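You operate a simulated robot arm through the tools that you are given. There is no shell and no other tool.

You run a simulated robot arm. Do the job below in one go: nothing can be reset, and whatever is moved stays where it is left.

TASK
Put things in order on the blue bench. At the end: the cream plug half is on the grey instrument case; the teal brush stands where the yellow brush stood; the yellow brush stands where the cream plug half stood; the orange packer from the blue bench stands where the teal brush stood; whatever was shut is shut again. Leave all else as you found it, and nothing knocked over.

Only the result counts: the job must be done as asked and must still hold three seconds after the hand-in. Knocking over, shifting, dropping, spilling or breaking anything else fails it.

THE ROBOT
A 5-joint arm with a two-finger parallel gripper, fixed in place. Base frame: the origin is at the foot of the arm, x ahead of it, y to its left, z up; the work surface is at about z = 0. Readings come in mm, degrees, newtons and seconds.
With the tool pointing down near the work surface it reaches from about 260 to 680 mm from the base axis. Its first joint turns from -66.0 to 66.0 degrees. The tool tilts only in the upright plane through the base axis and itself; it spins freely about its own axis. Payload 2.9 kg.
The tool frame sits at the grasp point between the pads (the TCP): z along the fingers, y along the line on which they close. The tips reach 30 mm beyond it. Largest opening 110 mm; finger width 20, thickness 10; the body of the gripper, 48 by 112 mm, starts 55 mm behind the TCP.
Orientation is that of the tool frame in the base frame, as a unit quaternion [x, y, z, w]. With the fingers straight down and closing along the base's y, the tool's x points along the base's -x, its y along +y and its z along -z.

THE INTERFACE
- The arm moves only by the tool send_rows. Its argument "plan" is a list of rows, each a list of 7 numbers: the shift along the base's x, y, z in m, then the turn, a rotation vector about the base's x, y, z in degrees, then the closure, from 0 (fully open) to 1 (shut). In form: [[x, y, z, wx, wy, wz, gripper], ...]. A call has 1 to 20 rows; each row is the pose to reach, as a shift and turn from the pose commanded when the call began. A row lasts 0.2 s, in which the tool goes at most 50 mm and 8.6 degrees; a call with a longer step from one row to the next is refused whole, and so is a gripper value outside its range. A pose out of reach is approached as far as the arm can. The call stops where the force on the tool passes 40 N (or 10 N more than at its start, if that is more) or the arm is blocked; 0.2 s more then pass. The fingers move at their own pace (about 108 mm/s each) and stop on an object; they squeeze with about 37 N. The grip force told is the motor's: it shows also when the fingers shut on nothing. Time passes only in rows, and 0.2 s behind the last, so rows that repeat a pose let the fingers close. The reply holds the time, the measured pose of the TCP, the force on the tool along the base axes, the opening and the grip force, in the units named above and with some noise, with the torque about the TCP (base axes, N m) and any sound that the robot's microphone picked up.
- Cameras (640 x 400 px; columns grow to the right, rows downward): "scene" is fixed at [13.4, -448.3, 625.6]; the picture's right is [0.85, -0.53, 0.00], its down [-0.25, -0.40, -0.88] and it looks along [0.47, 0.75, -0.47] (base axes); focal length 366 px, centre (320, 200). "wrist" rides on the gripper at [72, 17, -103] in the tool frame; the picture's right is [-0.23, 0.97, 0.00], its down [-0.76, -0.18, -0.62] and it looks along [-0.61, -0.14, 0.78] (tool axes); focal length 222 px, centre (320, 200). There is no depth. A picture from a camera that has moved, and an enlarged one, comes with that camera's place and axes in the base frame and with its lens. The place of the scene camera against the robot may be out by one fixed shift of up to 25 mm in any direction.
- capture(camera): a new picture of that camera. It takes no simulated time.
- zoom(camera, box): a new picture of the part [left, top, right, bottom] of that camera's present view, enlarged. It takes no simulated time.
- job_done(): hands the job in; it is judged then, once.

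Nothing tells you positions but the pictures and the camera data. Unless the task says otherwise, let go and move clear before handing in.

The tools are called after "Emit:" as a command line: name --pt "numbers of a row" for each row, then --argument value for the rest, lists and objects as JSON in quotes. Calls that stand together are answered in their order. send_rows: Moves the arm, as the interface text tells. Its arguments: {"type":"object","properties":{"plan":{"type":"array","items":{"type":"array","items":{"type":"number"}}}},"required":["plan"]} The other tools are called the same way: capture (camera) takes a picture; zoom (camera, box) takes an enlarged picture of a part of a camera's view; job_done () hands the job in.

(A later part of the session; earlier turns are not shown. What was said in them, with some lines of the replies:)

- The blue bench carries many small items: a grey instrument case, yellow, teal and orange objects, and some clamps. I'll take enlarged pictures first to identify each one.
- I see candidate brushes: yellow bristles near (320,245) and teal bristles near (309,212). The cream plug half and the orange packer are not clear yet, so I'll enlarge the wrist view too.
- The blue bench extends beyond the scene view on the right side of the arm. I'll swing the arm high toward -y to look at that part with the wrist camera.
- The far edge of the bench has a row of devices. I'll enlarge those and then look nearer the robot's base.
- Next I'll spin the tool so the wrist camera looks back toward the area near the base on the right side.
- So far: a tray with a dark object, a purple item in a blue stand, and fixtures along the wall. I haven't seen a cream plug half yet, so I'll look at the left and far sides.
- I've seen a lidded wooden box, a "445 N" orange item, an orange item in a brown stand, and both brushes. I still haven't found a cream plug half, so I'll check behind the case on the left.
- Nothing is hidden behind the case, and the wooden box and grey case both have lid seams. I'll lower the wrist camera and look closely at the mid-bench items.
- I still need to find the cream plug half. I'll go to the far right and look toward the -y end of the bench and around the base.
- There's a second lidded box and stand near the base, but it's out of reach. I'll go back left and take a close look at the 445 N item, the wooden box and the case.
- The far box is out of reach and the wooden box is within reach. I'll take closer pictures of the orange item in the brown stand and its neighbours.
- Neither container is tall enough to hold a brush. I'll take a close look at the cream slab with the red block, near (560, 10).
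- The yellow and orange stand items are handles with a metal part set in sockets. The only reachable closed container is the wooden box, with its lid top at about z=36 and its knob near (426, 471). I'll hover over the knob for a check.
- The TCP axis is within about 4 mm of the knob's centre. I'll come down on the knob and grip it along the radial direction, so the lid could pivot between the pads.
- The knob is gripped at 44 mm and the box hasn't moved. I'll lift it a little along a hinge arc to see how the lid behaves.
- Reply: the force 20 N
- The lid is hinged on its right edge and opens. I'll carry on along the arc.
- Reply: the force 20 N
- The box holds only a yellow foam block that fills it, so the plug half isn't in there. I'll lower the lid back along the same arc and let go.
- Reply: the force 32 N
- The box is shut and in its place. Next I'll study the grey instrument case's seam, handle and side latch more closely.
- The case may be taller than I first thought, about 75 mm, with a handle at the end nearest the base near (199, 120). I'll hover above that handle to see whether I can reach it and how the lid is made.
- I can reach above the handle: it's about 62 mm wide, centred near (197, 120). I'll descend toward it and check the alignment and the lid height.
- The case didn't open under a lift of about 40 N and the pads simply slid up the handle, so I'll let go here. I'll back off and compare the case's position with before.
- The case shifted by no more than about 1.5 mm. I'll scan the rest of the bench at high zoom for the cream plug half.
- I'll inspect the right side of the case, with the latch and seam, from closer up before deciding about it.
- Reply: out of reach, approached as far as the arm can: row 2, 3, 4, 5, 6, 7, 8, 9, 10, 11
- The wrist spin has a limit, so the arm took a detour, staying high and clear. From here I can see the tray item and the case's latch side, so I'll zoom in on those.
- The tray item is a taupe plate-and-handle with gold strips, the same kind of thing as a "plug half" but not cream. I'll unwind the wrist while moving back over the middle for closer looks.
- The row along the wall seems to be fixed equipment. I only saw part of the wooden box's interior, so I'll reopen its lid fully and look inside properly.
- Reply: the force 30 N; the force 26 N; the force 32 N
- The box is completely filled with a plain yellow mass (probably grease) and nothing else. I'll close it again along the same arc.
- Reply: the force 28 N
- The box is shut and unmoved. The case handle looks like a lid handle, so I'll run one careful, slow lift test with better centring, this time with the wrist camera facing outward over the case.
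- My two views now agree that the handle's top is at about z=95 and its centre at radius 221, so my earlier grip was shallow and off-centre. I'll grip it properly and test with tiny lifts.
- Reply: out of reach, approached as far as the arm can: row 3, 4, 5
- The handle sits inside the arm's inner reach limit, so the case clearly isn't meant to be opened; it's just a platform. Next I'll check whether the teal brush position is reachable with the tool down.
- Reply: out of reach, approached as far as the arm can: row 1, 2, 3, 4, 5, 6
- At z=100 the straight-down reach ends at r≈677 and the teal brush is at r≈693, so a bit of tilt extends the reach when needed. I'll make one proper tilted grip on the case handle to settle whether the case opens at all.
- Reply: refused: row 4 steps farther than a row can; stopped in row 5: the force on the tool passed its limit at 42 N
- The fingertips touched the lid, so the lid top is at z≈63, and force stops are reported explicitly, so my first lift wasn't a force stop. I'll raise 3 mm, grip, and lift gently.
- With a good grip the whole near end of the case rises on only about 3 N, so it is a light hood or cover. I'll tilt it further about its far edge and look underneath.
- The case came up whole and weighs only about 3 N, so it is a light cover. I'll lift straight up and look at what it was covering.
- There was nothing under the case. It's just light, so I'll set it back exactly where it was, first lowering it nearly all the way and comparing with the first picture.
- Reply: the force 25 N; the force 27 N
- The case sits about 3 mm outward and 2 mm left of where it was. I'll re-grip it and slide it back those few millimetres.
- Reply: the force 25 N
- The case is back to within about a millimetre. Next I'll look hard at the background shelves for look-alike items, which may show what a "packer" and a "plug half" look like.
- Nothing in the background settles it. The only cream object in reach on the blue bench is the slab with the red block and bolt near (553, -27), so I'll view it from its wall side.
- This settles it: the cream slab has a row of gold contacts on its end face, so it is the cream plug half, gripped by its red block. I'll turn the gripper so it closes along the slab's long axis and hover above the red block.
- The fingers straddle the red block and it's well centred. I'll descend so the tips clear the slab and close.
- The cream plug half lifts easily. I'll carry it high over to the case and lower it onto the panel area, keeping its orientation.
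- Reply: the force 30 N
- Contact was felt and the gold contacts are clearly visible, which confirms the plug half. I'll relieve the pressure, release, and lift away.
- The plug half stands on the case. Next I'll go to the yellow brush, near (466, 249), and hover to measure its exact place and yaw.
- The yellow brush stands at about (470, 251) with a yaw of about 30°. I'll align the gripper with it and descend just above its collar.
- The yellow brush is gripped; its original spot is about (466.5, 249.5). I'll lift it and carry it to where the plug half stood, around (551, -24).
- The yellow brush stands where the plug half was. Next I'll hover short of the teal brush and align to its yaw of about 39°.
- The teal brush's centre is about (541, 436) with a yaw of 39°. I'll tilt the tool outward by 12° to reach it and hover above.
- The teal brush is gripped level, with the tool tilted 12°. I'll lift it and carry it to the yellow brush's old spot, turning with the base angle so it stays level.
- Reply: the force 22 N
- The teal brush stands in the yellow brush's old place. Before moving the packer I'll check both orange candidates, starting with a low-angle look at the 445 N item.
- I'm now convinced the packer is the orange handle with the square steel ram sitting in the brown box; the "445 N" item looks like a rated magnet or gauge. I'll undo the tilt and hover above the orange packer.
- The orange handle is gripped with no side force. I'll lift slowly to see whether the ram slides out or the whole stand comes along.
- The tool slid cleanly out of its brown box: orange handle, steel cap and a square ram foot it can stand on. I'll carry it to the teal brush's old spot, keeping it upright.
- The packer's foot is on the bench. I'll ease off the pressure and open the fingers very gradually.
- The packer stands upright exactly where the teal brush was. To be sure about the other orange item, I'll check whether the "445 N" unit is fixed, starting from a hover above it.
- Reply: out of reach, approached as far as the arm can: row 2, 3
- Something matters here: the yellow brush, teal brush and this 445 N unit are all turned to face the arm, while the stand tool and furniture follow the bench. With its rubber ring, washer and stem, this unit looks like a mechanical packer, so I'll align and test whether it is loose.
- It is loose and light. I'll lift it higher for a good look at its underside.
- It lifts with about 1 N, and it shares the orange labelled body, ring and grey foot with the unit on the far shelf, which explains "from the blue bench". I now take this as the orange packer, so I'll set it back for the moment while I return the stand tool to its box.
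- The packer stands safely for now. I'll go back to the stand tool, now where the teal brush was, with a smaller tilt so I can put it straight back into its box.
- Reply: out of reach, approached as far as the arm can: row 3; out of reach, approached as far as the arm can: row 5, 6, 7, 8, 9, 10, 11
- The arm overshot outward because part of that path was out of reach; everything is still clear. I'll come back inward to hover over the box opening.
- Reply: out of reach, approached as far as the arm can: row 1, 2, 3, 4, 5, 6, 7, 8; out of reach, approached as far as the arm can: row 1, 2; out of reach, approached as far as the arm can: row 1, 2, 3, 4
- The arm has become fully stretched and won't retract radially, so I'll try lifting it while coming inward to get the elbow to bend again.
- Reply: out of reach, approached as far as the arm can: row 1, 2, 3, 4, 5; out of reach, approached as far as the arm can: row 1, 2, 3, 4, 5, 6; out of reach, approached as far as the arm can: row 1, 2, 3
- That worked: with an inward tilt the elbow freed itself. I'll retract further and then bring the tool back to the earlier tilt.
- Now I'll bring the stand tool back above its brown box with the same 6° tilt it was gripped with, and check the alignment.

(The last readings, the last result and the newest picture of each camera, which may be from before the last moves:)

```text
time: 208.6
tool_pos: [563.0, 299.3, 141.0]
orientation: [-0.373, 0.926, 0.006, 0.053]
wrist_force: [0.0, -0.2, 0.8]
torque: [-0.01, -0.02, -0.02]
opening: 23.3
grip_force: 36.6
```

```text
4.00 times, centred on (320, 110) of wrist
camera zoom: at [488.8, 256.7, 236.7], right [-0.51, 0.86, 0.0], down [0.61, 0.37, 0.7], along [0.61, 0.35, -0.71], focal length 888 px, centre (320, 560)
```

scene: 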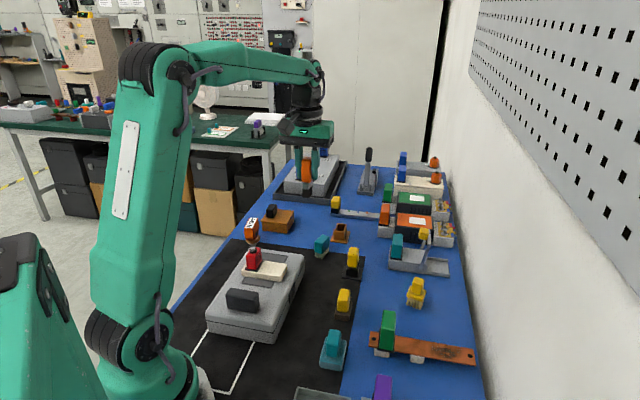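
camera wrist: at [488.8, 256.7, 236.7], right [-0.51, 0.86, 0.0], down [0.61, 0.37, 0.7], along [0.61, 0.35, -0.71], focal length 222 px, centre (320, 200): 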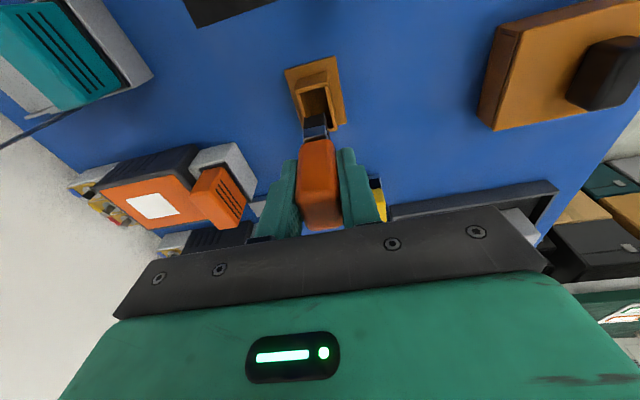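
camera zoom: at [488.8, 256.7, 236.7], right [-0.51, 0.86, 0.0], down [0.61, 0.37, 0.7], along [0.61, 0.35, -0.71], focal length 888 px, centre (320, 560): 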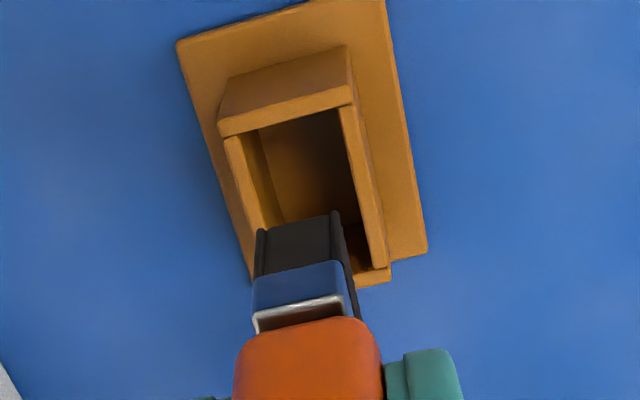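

The opening is about 23 × 38 mm, and the ram, about 16 × 23 mm, is centred over it to within a millimetre. I'll lower it in stages while watching the forces.

Emit:
send_rows --pt "0.0003 -0.0002 -0.01 0 0 0 1" --pt "0.0005 -0.0003 -0.02 0 0 0 1" --pt "0.0005 -0.0003 -0.03 0 0 0 1" --pt "0.0005 -0.0003 -0.04 0 0 0 1"

Emit:
zoom --camera "scene" --box '[310, 190, 370, 245]'

Emit:
zoom --camera "wrist" --box '[260, 60, 380, 160]'

```text
time: 209.6
tool_pos: [564.7, 297.9, 102.1]
orientation: [-0.373, 0.926, 0.004, 0.052]
wrist_force: [-0.1, 0.9, 0.0]
torque: [-0.02, -0.02, 0.02]
opening: 23.0
grip_force: 36.6
```

```text
7.27 times, centred on (340, 218) of scene
camera zoom: at [13.4, -448.3, 625.6], right [0.85, -0.53, 0.0], down [-0.25, -0.4, -0.88], along [0.47, 0.75, -0.47], focal length 2661 px, centre (174, 73)
```

zoom: 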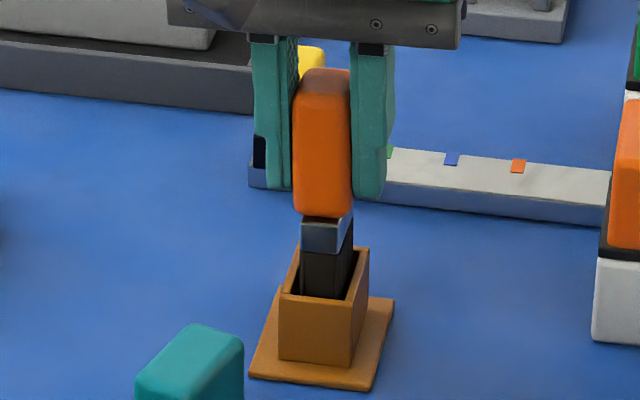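

```text
4.00 times, centred on (320, 110) of wrist
camera zoom: at [489.6, 255.7, 196.7], right [-0.51, 0.86, -0.01], down [0.61, 0.37, 0.7], along [0.61, 0.35, -0.71], focal length 888 px, centre (320, 560)
```

zoom: 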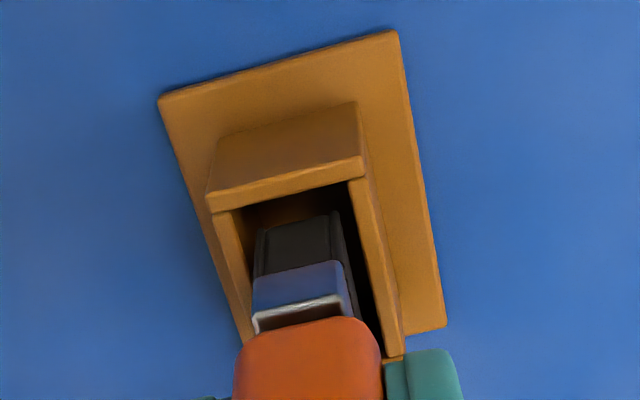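

Emit:
send_rows --pt "0 0 -0.006 0 0 0 1" --pt "0 0 -0.012 0 0 0 1" --pt "0 0 -0.018 0 0 0 1" --pt "0 0 -0.021 0 0 0 1" --pt "0 0 -0.021 0 0 0 1"

Emit:
zoom --camera "scene" --box '[310, 190, 370, 245]'

```text
time: 210.8
tool_pos: [563.8, 297.3, 80.1]
orientation: [-0.373, 0.926, 0.006, 0.053]
wrist_force: [-0.1, -1.0, 0.8]
torque: [0.01, 0.01, -0.03]
opening: 23.1
grip_force: 37.7
```

```text
7.27 times, centred on (340, 218) of scene
camera zoom: at [13.4, -448.3, 625.6], right [0.85, -0.53, 0.0], down [-0.25, -0.4, -0.88], along [0.47, 0.75, -0.47], focal length 2661 px, centre (174, 73)
```

zoom: 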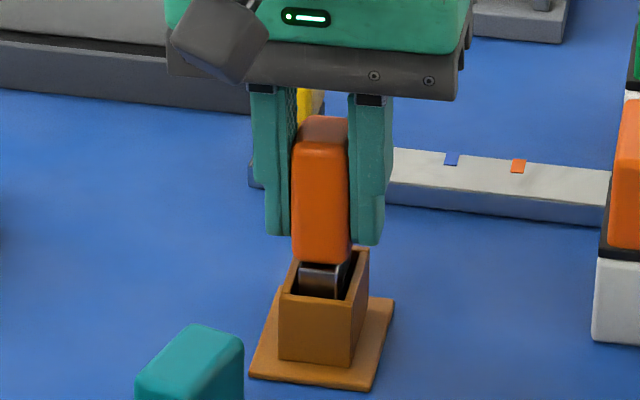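

Emit:
send_rows --pt "0 0 -0.001 0 0 0 1" --pt "0 0 -0.002 0 0 0 1"

```text
time: 211.4
tool_pos: [564.4, 298.4, 78.3]
orientation: [-0.372, 0.927, 0.005, 0.052]
wrist_force: [-0.1, 0.4, -0.7]
torque: [-0.02, 0.01, 0.02]
opening: 23.1
grip_force: 37.4
```

Emit:
send_rows --pt "0 0 -0.001 0 0 0 1" --pt "0 0 -0.002 0 0 0 1"

```text
time: 212.0
tool_pos: [564.0, 297.6, 76.7]
orientation: [-0.373, 0.926, 0.005, 0.052]
wrist_force: [-2.3, -1.0, 4.2]
torque: [-0.04, 0.12, 0.05]
opening: 23.3
grip_force: 36.9
```

Emit:
send_rows --pt "0 0 -0.0006 0 0 0 1" --pt "0 0 0.0 0 0 0 0.785" --pt "0 0 0.0 0 0 0 0.77" --pt "0 0 0.0 0 0 0 0.74" --pt "0 0 0.0 0 0 0 0.7"

Emit:
zoom --camera "scene" --box '[300, 180, 400, 260]'

```text
time: 213.2
tool_pos: [565.0, 297.1, 76.3]
orientation: [-0.373, 0.926, 0.005, 0.053]
wrist_force: [0.4, -0.2, 0.1]
torque: [0.0, -0.02, 0.0]
opening: 32.9
grip_force: 0.1
```

```text
5.00 times, centred on (350, 220) of scene
camera zoom: at [13.4, -448.3, 625.6], right [0.85, -0.53, 0.0], down [-0.25, -0.4, -0.88], along [0.47, 0.75, -0.47], focal length 1830 px, centre (170, 100)
```

zoom: 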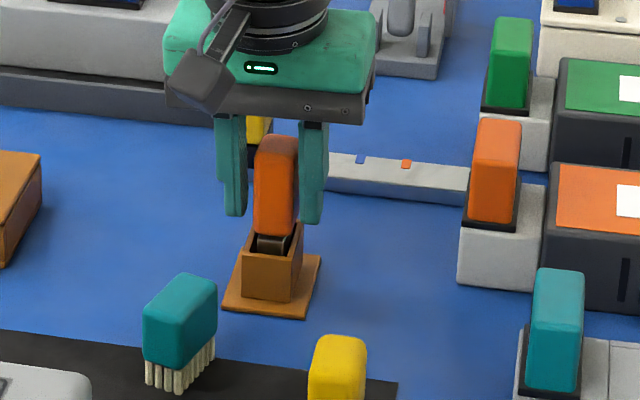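

The tool sits back in its box as before. I'll open wider and lift clear.

Emit:
send_rows --pt "0 0 0 0 0 0 0.55" --pt "0 0 0 0 0 0 0.45" --pt "0 0 0.02 0 0 0 0.45" --pt "0 0 0.05 0 0 0 0.45" --pt "-0.005 -0.003 0.085 -0.9 1.7 0 0.3" --pt "-0.02 -0.01 0.12 -1.9 3.5 0 0" --pt "-0.04 -0.02 0.14 -2.8 5.3 0 0"

Emit:
zoom --camera "scene" --box '[300, 180, 400, 260]'

Emit:
zoom --camera "scene" --box '[325, 200, 365, 245]'

```text
time: 214.8
tool_pos: [521.3, 276.7, 216.6]
orientation: [-0.373, 0.928, -0.001, -0.001]
wrist_force: [1.1, 0.4, 0.6]
torque: [0.03, 0.0, 0.0]
opening: 110.0
grip_force: 0.1
```

```text
5.00 times, centred on (350, 220) of scene
camera zoom: at [13.4, -448.3, 625.6], right [0.85, -0.53, 0.0], down [-0.25, -0.4, -0.88], along [0.47, 0.75, -0.47], focal length 1830 px, centre (170, 100)
```

zoom: 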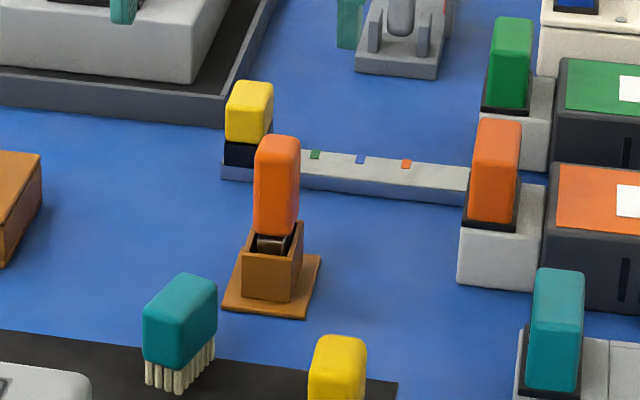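

```text
8.89 times, centred on (345, 222) of scene
camera zoom: at [13.4, -448.3, 625.6], right [0.85, -0.53, 0.0], down [-0.25, -0.4, -0.88], along [0.47, 0.75, -0.47], focal length 3253 px, centre (98, 0)
```

zoom: 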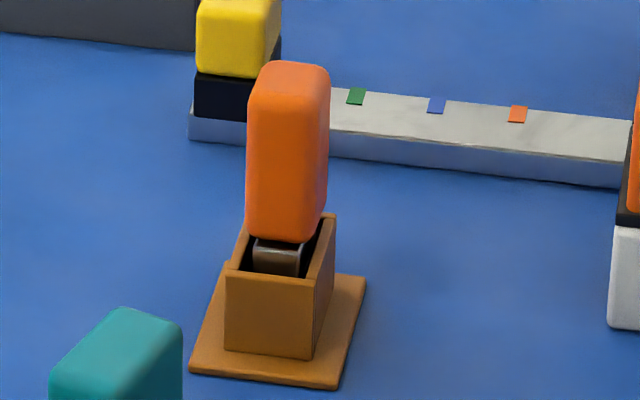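

The stand tool is back to within about 1 mm. Now I'll go for the orange packer (445 N), gripping it with a 12° outward tilt so it can be set down at the teal brush's old spot.

Emit:
send_rows --pt "-0.03 0.018 0.0 0 0 1.2 0" --pt "-0.065 0.039 0.0 0 0 2.6 0" --pt "-0.1 0.06 0.0 0 0 4 0" --pt "-0.135 0.081 0.0 0 0 5.4 0" --pt "-0.17 0.102 0.0 0 0 6.8 0" --pt "-0.1928 0.1163 0.0 0 0 7.7 0" --pt "-0.1928 0.1163 -0.02 0 0 7.7 0"

Emit:
send_rows --pt "0 0 -0.015 2.3 -1.9 0 0.2" --pt "0 0 -0.03 4.6 -3.85 0 0.45" --pt "0 0 -0.05 6.9 -5.8 0 0.45" --pt "0 0 -0.07 9.2 -7.7 0 0.45" --pt "0 0 -0.08 9.2 -7.7 0 0.45"

Emit:
capture --camera "wrist"

Emit:
zoom --camera "scene" --box '[220, 190, 300, 255]'

```text
time: 216.4
tool_pos: [330.6, 394.6, 195.5]
orientation: [-0.434, 0.901, 0.0, 0.001]
wrist_force: [0.4, 0.7, -0.9]
torque: [0.0, 0.0, 0.03]
opening: 110.0
grip_force: 0.0
```

```text
time: 217.6
tool_pos: [331.7, 393.9, 113.9]
orientation: [-0.432, 0.896, 0.043, 0.095]
wrist_force: [0.5, -0.9, -0.3]
torque: [0.0, -0.01, -0.03]
opening: 60.4
grip_force: 0.1
```

```text
taken
camera wrist: at [257.9, 333.5, 200.9], right [-0.62, 0.78, 0.04], down [0.52, 0.37, 0.77], along [0.58, 0.5, -0.64], focal length 222 px, centre (320, 200)
```

wrist: 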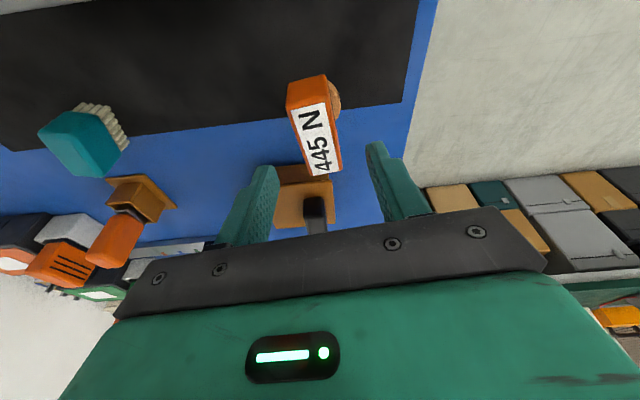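

```text
6.15 times, centred on (260, 222) of scene
camera zoom: at [13.4, -448.4, 625.6], right [0.85, -0.53, 0.0], down [-0.25, -0.4, -0.88], along [0.47, 0.75, -0.47], focal length 2252 px, centre (689, 62)
```

zoom: 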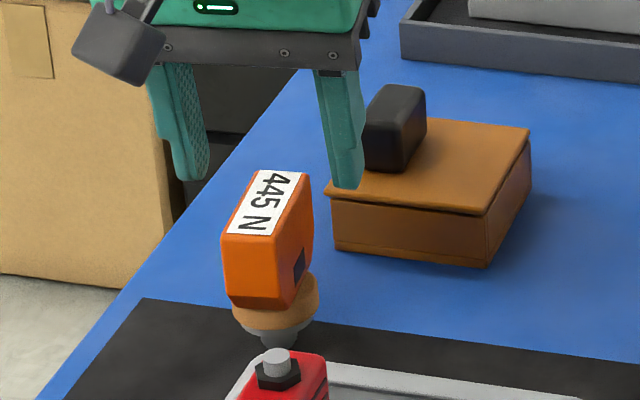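

Emit:
send_rows --pt "-0.001 -0.0005 -0.012 0 0 0 0.45" --pt "-0.002 -0.001 -0.025 0 0 0 0.45" --pt "-0.002 -0.001 -0.036 0 0 0 0.45" --pt "-0.002 -0.001 -0.042 0 0 0 0.45" --pt "-0.002 -0.001 -0.042 0 0 0 0.6" --pt "-0.002 -0.001 -0.042 0 0 0 0.7"

Emit:
zoom --camera "scene" --box '[220, 190, 300, 255]'

Emit:
capture --camera "wrist"

```text
time: 219.0
tool_pos: [328.5, 393.6, 74.2]
orientation: [-0.432, 0.896, 0.043, 0.095]
wrist_force: [-0.1, -0.3, -0.5]
torque: [0.02, -0.02, 0.0]
opening: 33.2
grip_force: 0.0
```

```text
6.15 times, centred on (260, 222) of scene
camera zoom: at [13.4, -448.3, 625.6], right [0.85, -0.53, 0.0], down [-0.25, -0.4, -0.88], along [0.47, 0.75, -0.47], focal length 2252 px, centre (689, 62)
```

zoom: 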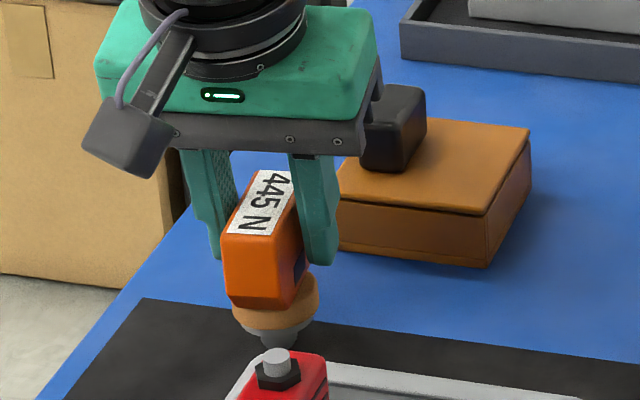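

```text
taken
camera wrist: at [256.2, 332.3, 160.3], right [-0.62, 0.78, 0.04], down [0.52, 0.37, 0.77], along [0.58, 0.5, -0.64], focal length 222 px, centre (320, 200)
```

wrist: 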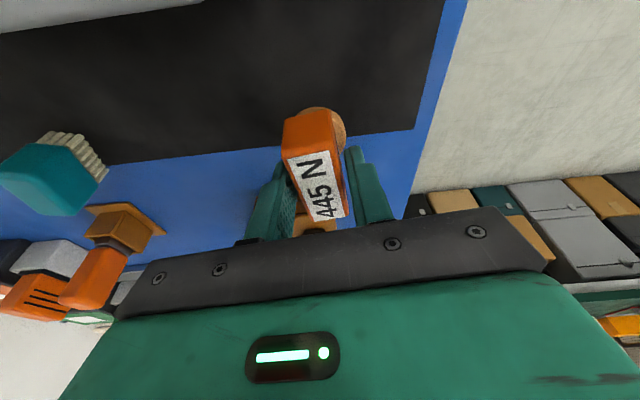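

Emit:
send_rows --pt "0 0 -0.002 0 0 0 0.73" --pt "0 0 -0.002 0 0 0 0.76" --pt "0 0 -0.002 0 0 0 1" --pt "0 0 -0.002 0 0 0 1" --pt "0 0 -0.002 0 0 0 1"

Emit:
send_rows --pt "0 0 0.005 0 0 0 1" --pt "0 0 0.02 0 0 0 1" --pt "0 0 0.045 0 0 0 1" --pt "0 0 0.07 0 0 0 1" --pt "0 0 0.075 0 0 0 1"

Emit:
zoom --camera "scene" --box '[220, 170, 300, 240]'

```text
time: 220.2
tool_pos: [329.3, 392.2, 72.3]
orientation: [-0.432, 0.896, 0.043, 0.096]
wrist_force: [0.1, -0.1, 0.5]
torque: [0.02, 0.01, 0.04]
opening: 25.6
grip_force: 37.1
```

```text
time: 221.4
tool_pos: [330.3, 393.3, 145.8]
orientation: [-0.432, 0.896, 0.043, 0.095]
wrist_force: [0.2, -0.1, -1.3]
torque: [-0.05, 0.0, -0.02]
opening: 25.5
grip_force: 37.2
```

```text
5.71 times, centred on (260, 205) of scene
camera zoom: at [13.4, -448.3, 625.6], right [0.85, -0.53, 0.0], down [-0.25, -0.4, -0.88], along [0.47, 0.75, -0.47], focal length 2091 px, centre (663, 171)
```

zoom: 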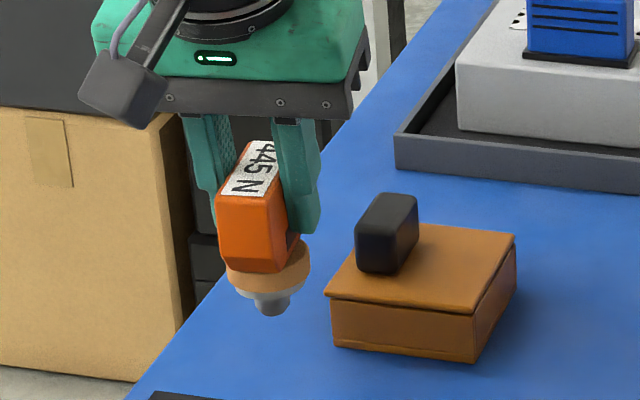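

Emit:
send_rows --pt "0.021 0.0042 0.003 0 0 -1.4 1" --pt "0.0419 0.0083 0.003 0 0 -2.8 1" --pt "0.0839 0.0167 0.003 0 0 -5.27 1" --pt "0.1258 0.025 0.002 0 0 -7.45 1" --pt "0.1678 0.0334 -0.002 0 0 -9.39 1" --pt "0.19 0.0378 -0.01 0 0 -10.3 1" --pt "0.2097 0.0417 -0.02 0 0 -11.13 1" --pt "0.2097 0.0417 -0.04 0 0 -11.13 1" --pt "0.2097 0.0417 -0.05 0 0 -11.13 1" --pt "0.2097 0.0417 -0.05 0 0 -11.13 1"

Emit:
capture --camera "wrist"

Emit:
zoom --camera "scene" --box '[260, 180, 360, 250]'

```text
time: 223.6
tool_pos: [540.0, 433.8, 98.0]
orientation: [-0.343, 0.933, 0.034, 0.099]
wrist_force: [0.6, 0.0, -1.8]
torque: [0.02, 0.01, 0.02]
opening: 25.2
grip_force: 37.3
```

```text
taken
camera wrist: at [456.1, 389.0, 183.0], right [-0.46, 0.89, 0.04], down [0.58, 0.27, 0.77], along [0.67, 0.38, -0.64], focal length 222 px, centre (320, 200)
```

wrist: 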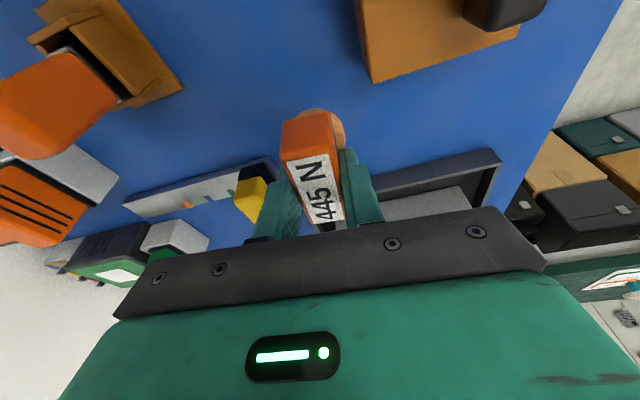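

```text
5.71 times, centred on (310, 215) of scene
camera zoom: at [13.4, -448.3, 625.6], right [0.85, -0.53, 0.0], down [-0.25, -0.4, -0.88], along [0.47, 0.75, -0.47], focal length 2091 px, centre (377, 114)
```

zoom: 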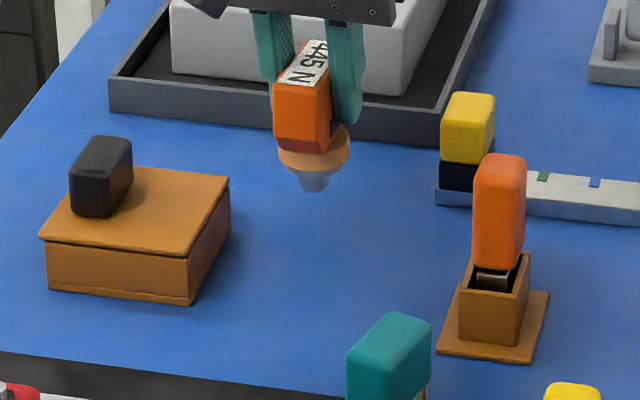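

Emit:
send_rows --pt "0.002 0.0015 -0.006 0 0 0 1" --pt "0.004 0.003 -0.013 0 0 0 1" --pt "0.004 0.003 -0.019 0 0 0 1" --pt "0.004 0.003 -0.022 0 0 0 1" --pt "0.004 0.003 -0.022 0 0 0 1"

Emit:
zoom --camera "scene" --box '[260, 180, 360, 250]'

```text
time: 224.8
tool_pos: [543.7, 438.6, 75.4]
orientation: [-0.343, 0.933, 0.033, 0.099]
wrist_force: [-0.8, 0.2, -0.8]
torque: [-0.03, 0.02, 0.01]
opening: 25.5
grip_force: 37.5
```

```text
5.71 times, centred on (310, 215) of scene
camera zoom: at [13.4, -448.3, 625.6], right [0.85, -0.53, 0.0], down [-0.25, -0.4, -0.88], along [0.47, 0.75, -0.47], focal length 2091 px, centre (377, 114)
```

zoom: 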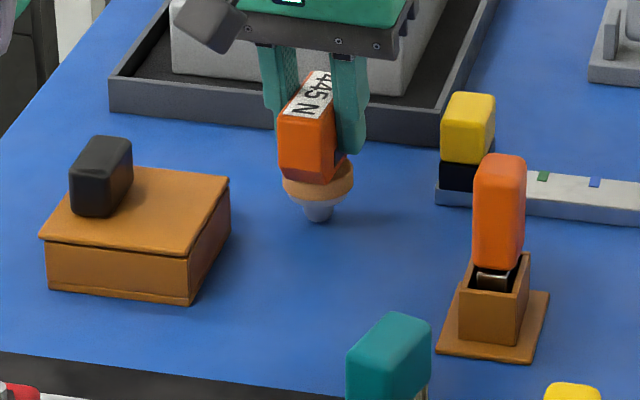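

Emit:
send_rows --pt "0 0 -0.001 0 0 0 1" --pt "0 0 -0.002 0 0 0 1"

```text
time: 225.4
tool_pos: [543.0, 437.9, 72.7]
orientation: [-0.343, 0.934, 0.033, 0.098]
wrist_force: [0.2, -0.4, -0.8]
torque: [0.03, 0.02, -0.02]
opening: 25.2
grip_force: 36.5
```

Emit:
send_rows --pt "0 0 -0.0008 0 0 0 1" --pt "0 0 -0.0016 0 0 0 1"

```text
time: 226.0
tool_pos: [543.8, 438.9, 72.3]
orientation: [-0.343, 0.933, 0.033, 0.1]
wrist_force: [-1.7, -2.3, 5.5]
torque: [-0.12, 0.08, 0.0]
opening: 25.1
grip_force: 37.2
```

Emit:
send_rows --pt "0 0 -0.0006 0 0 0 1" --pt "0 0 -0.0002 0 0 0 1" --pt "0 0 0.0 0 0 0 0.765" --pt "0 0 0.0 0 0 0 0.755" --pt "0 0 0.0 0 0 0 0.74" --pt "0 0 0.0 0 0 0 0.72" --pt "0 0 0.0 0 0 0 0.7"

Emit:
zoom --camera "scene" --box '[280, 185, 340, 235]'

```text
time: 227.6
tool_pos: [542.3, 437.6, 71.2]
orientation: [-0.343, 0.933, 0.034, 0.099]
wrist_force: [0.6, -0.9, 0.3]
torque: [-0.01, 0.01, -0.01]
opening: 33.0
grip_force: 0.1
```

```text
8.00 times, centred on (310, 210) of scene
camera zoom: at [13.4, -448.3, 625.6], right [0.85, -0.53, 0.0], down [-0.25, -0.4, -0.88], along [0.47, 0.75, -0.47], focal length 2927 px, centre (400, 120)
```

zoom: 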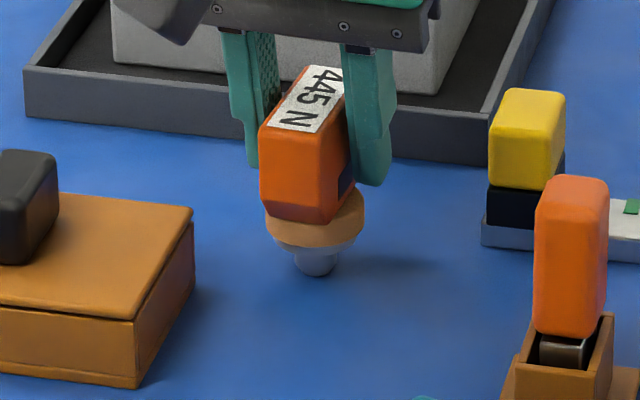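

Emit:
send_rows --pt "0 0 0 0 0 0 0.58" --pt "0 0 0 0 0 0 0.45" --pt "0 0 0.015 0 0 0 0.45" --pt "0 0 0.035 0 0 0 0.45" --pt "-0.001 -0.001 0.055 0 0 0 0.4" --pt "-0.012 -0.009 0.065 0 0 0 0.3" --pt "-0.03 -0.024 0.075 -1.9 2.3 0 0.1" --pt "-0.055 -0.044 0.085 -3.8 4.7 0 0" --pt "-0.085 -0.068 0.1 -5.7 7 0 0" --pt "-0.115 -0.092 0.12 -7.54 9.34 0 0" --pt "-0.145 -0.116 0.14 -7.54 9.34 0 0"

Emit:
zoom --camera "scene" --box '[260, 180, 360, 250]'

Emit:
capture --camera "scene"

Emit:
capture --camera "wrist"

```text
time: 230.0
tool_pos: [395.1, 320.9, 211.1]
orientation: [-0.345, 0.939, -0.001, -0.001]
wrist_force: [-0.4, -0.3, -0.2]
torque: [0.01, -0.02, 0.01]
opening: 109.6
grip_force: 0.1
```

```text
5.71 times, centred on (310, 215) of scene
camera zoom: at [13.4, -448.3, 625.6], right [0.85, -0.53, 0.0], down [-0.25, -0.4, -0.88], along [0.47, 0.75, -0.47], focal length 2091 px, centre (377, 114)
```

zoom: 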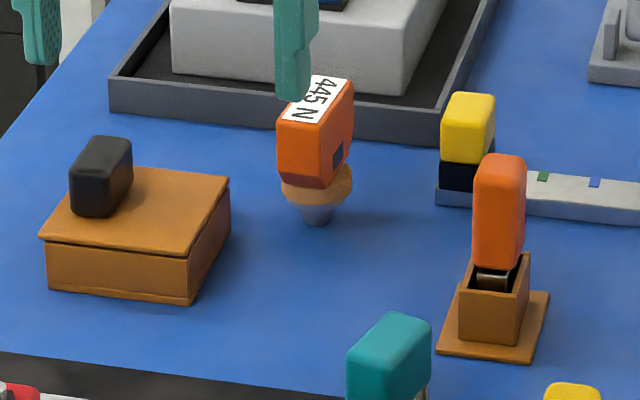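

```text
taken
```

scene: 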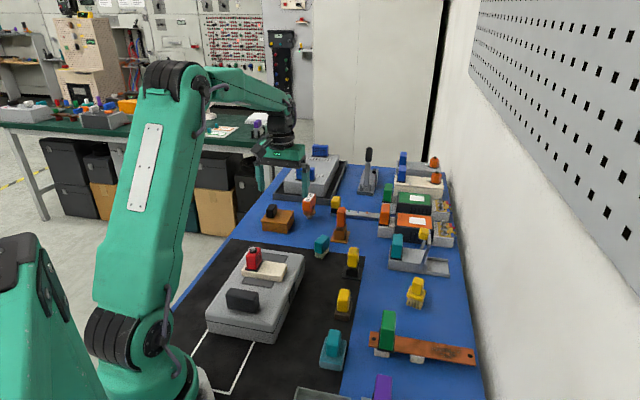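

```text
taken
camera wrist: at [328.4, 286.7, 315.0], right [-0.46, 0.89, 0.0], down [0.7, 0.36, 0.62], along [0.55, 0.28, -0.78], focal length 222 px, centre (320, 200)
```

wrist: 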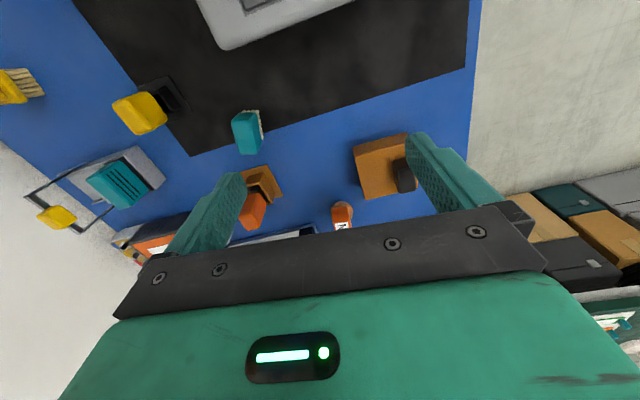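

Everything seems placed. I'll take close-ups to verify each item and the surroundings before handing in.

Emit:
zoom --camera "scene" --box '[190, 230, 320, 350]'

Emit:
zoom --camera "scene" --box '[290, 200, 370, 270]'

Emit:
zoom --camera "scene" --box '[360, 230, 480, 330]'

Emit:
zoom --camera "scene" --box '[240, 180, 330, 240]'

Emit:
zoom --camera "scene" --box '[320, 140, 480, 240]'

Emit:
zoom --camera "scene" --box '[280, 280, 480, 400]'

```text
3.33 times, centred on (255, 290) of scene
camera zoom: at [13.4, -448.3, 625.6], right [0.85, -0.53, 0.0], down [-0.25, -0.4, -0.88], along [0.47, 0.75, -0.47], focal length 1220 px, centre (537, -100)
```

zoom: 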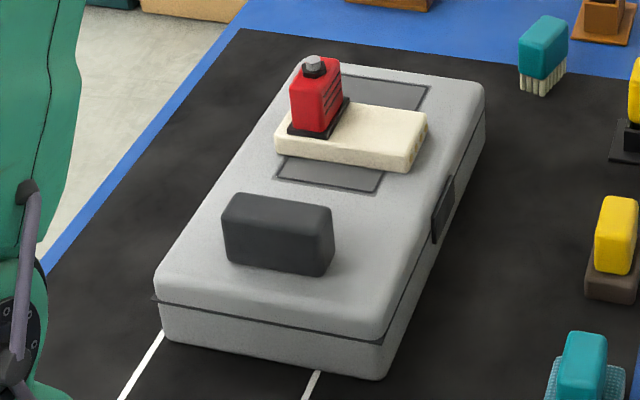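

```text
5.71 times, centred on (330, 235) of scene
camera zoom: at [13.4, -448.3, 625.6], right [0.85, -0.53, 0.0], down [-0.25, -0.4, -0.88], along [0.47, 0.75, -0.47], focal length 2091 px, centre (263, 0)
```

zoom: 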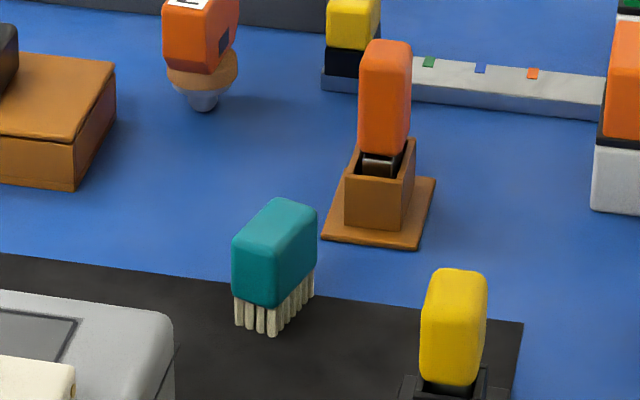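

```text
4.00 times, centred on (420, 280) of scene
camera zoom: at [13.4, -448.3, 625.6], right [0.85, -0.53, 0.0], down [-0.25, -0.4, -0.88], along [0.47, 0.75, -0.47], focal length 1464 px, centre (-80, -120)
```

zoom: 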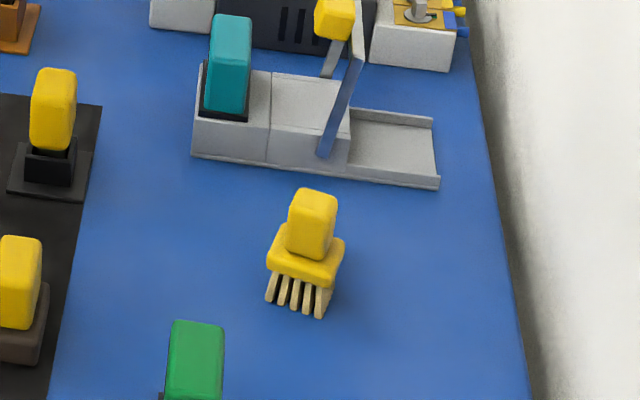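

```text
6.67 times, centred on (285, 210) of scene
camera zoom: at [13.4, -448.3, 625.6], right [0.85, -0.53, 0.0], down [-0.25, -0.4, -0.88], along [0.47, 0.75, -0.47], focal length 2440 px, centre (553, 133)
```

zoom: 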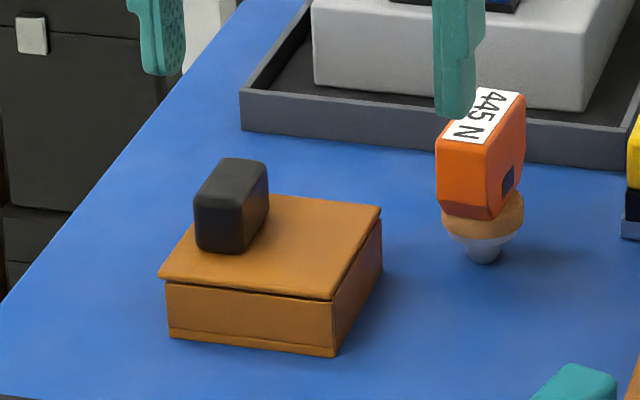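

```text
4.00 times, centred on (400, 190) of scene
camera zoom: at [13.4, -448.3, 625.6], right [0.85, -0.53, 0.0], down [-0.25, -0.4, -0.88], along [0.47, 0.75, -0.47], focal length 1464 px, centre (0, 240)
```

zoom: 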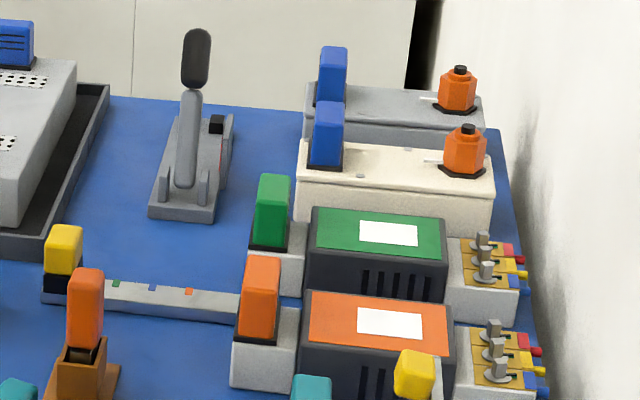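

```text
3.20 times, centred on (380, 340) of scene
camera zoom: at [13.4, -448.3, 625.6], right [0.85, -0.53, 0.0], down [-0.25, -0.4, -0.88], along [0.47, 0.75, -0.47], focal length 1171 px, centre (128, -248)
```

zoom: 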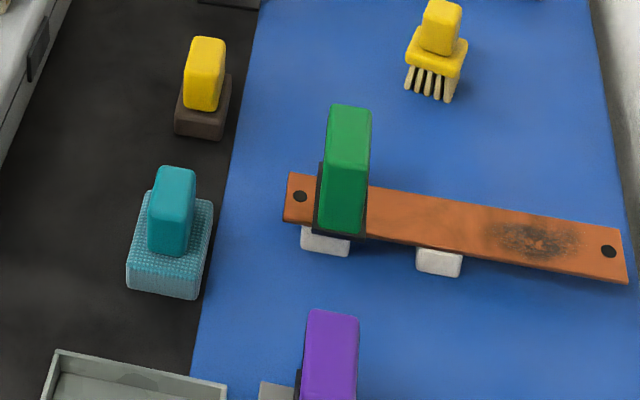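

I see every item settled. The cream plug half is on the grey case, and the teal brush is where the yellow one stood. The yellow brush is where the plug half stood, and the orange packer is where the teal brush stood. The lidded box is shut, the stand tool is back in its box, the case is within about 2 mm of its old place, and the arm is clear, so I'm handing in.

Emit:
job_done

```text
The job is handed in.
```

I've handed the job in. All four moves are done and nothing was knocked over, but one item's identity is my best guess rather than certain.

- **Plug half:** the cream plug half (the cream slab with the red block and gold contacts) is on the grey instrument case.
- **Teal brush:** it stands where the yellow brush stood, within about 5 mm.
- **Yellow brush:** it stands where the plug half stood, about 8 mm off the centre of the plug half's old spot.
- **Orange packer:** it stands where the teal brush stood.

**Which item is the packer:** I took it to be the orange unit labelled "445 N". The other candidate was the orange-handled tool in the brown box. I first moved that tool to the teal brush's place, then changed my mind and put it back, about 1 mm from where it was. If that tool is the packer, this part of the job is wrong.

**Things I disturbed and restored:**
- I opened the wooden box twice to look inside. It is shut again and did not shift.
- I lifted the grey case once to look underneath. It now sits within about 2 mm of its original place.
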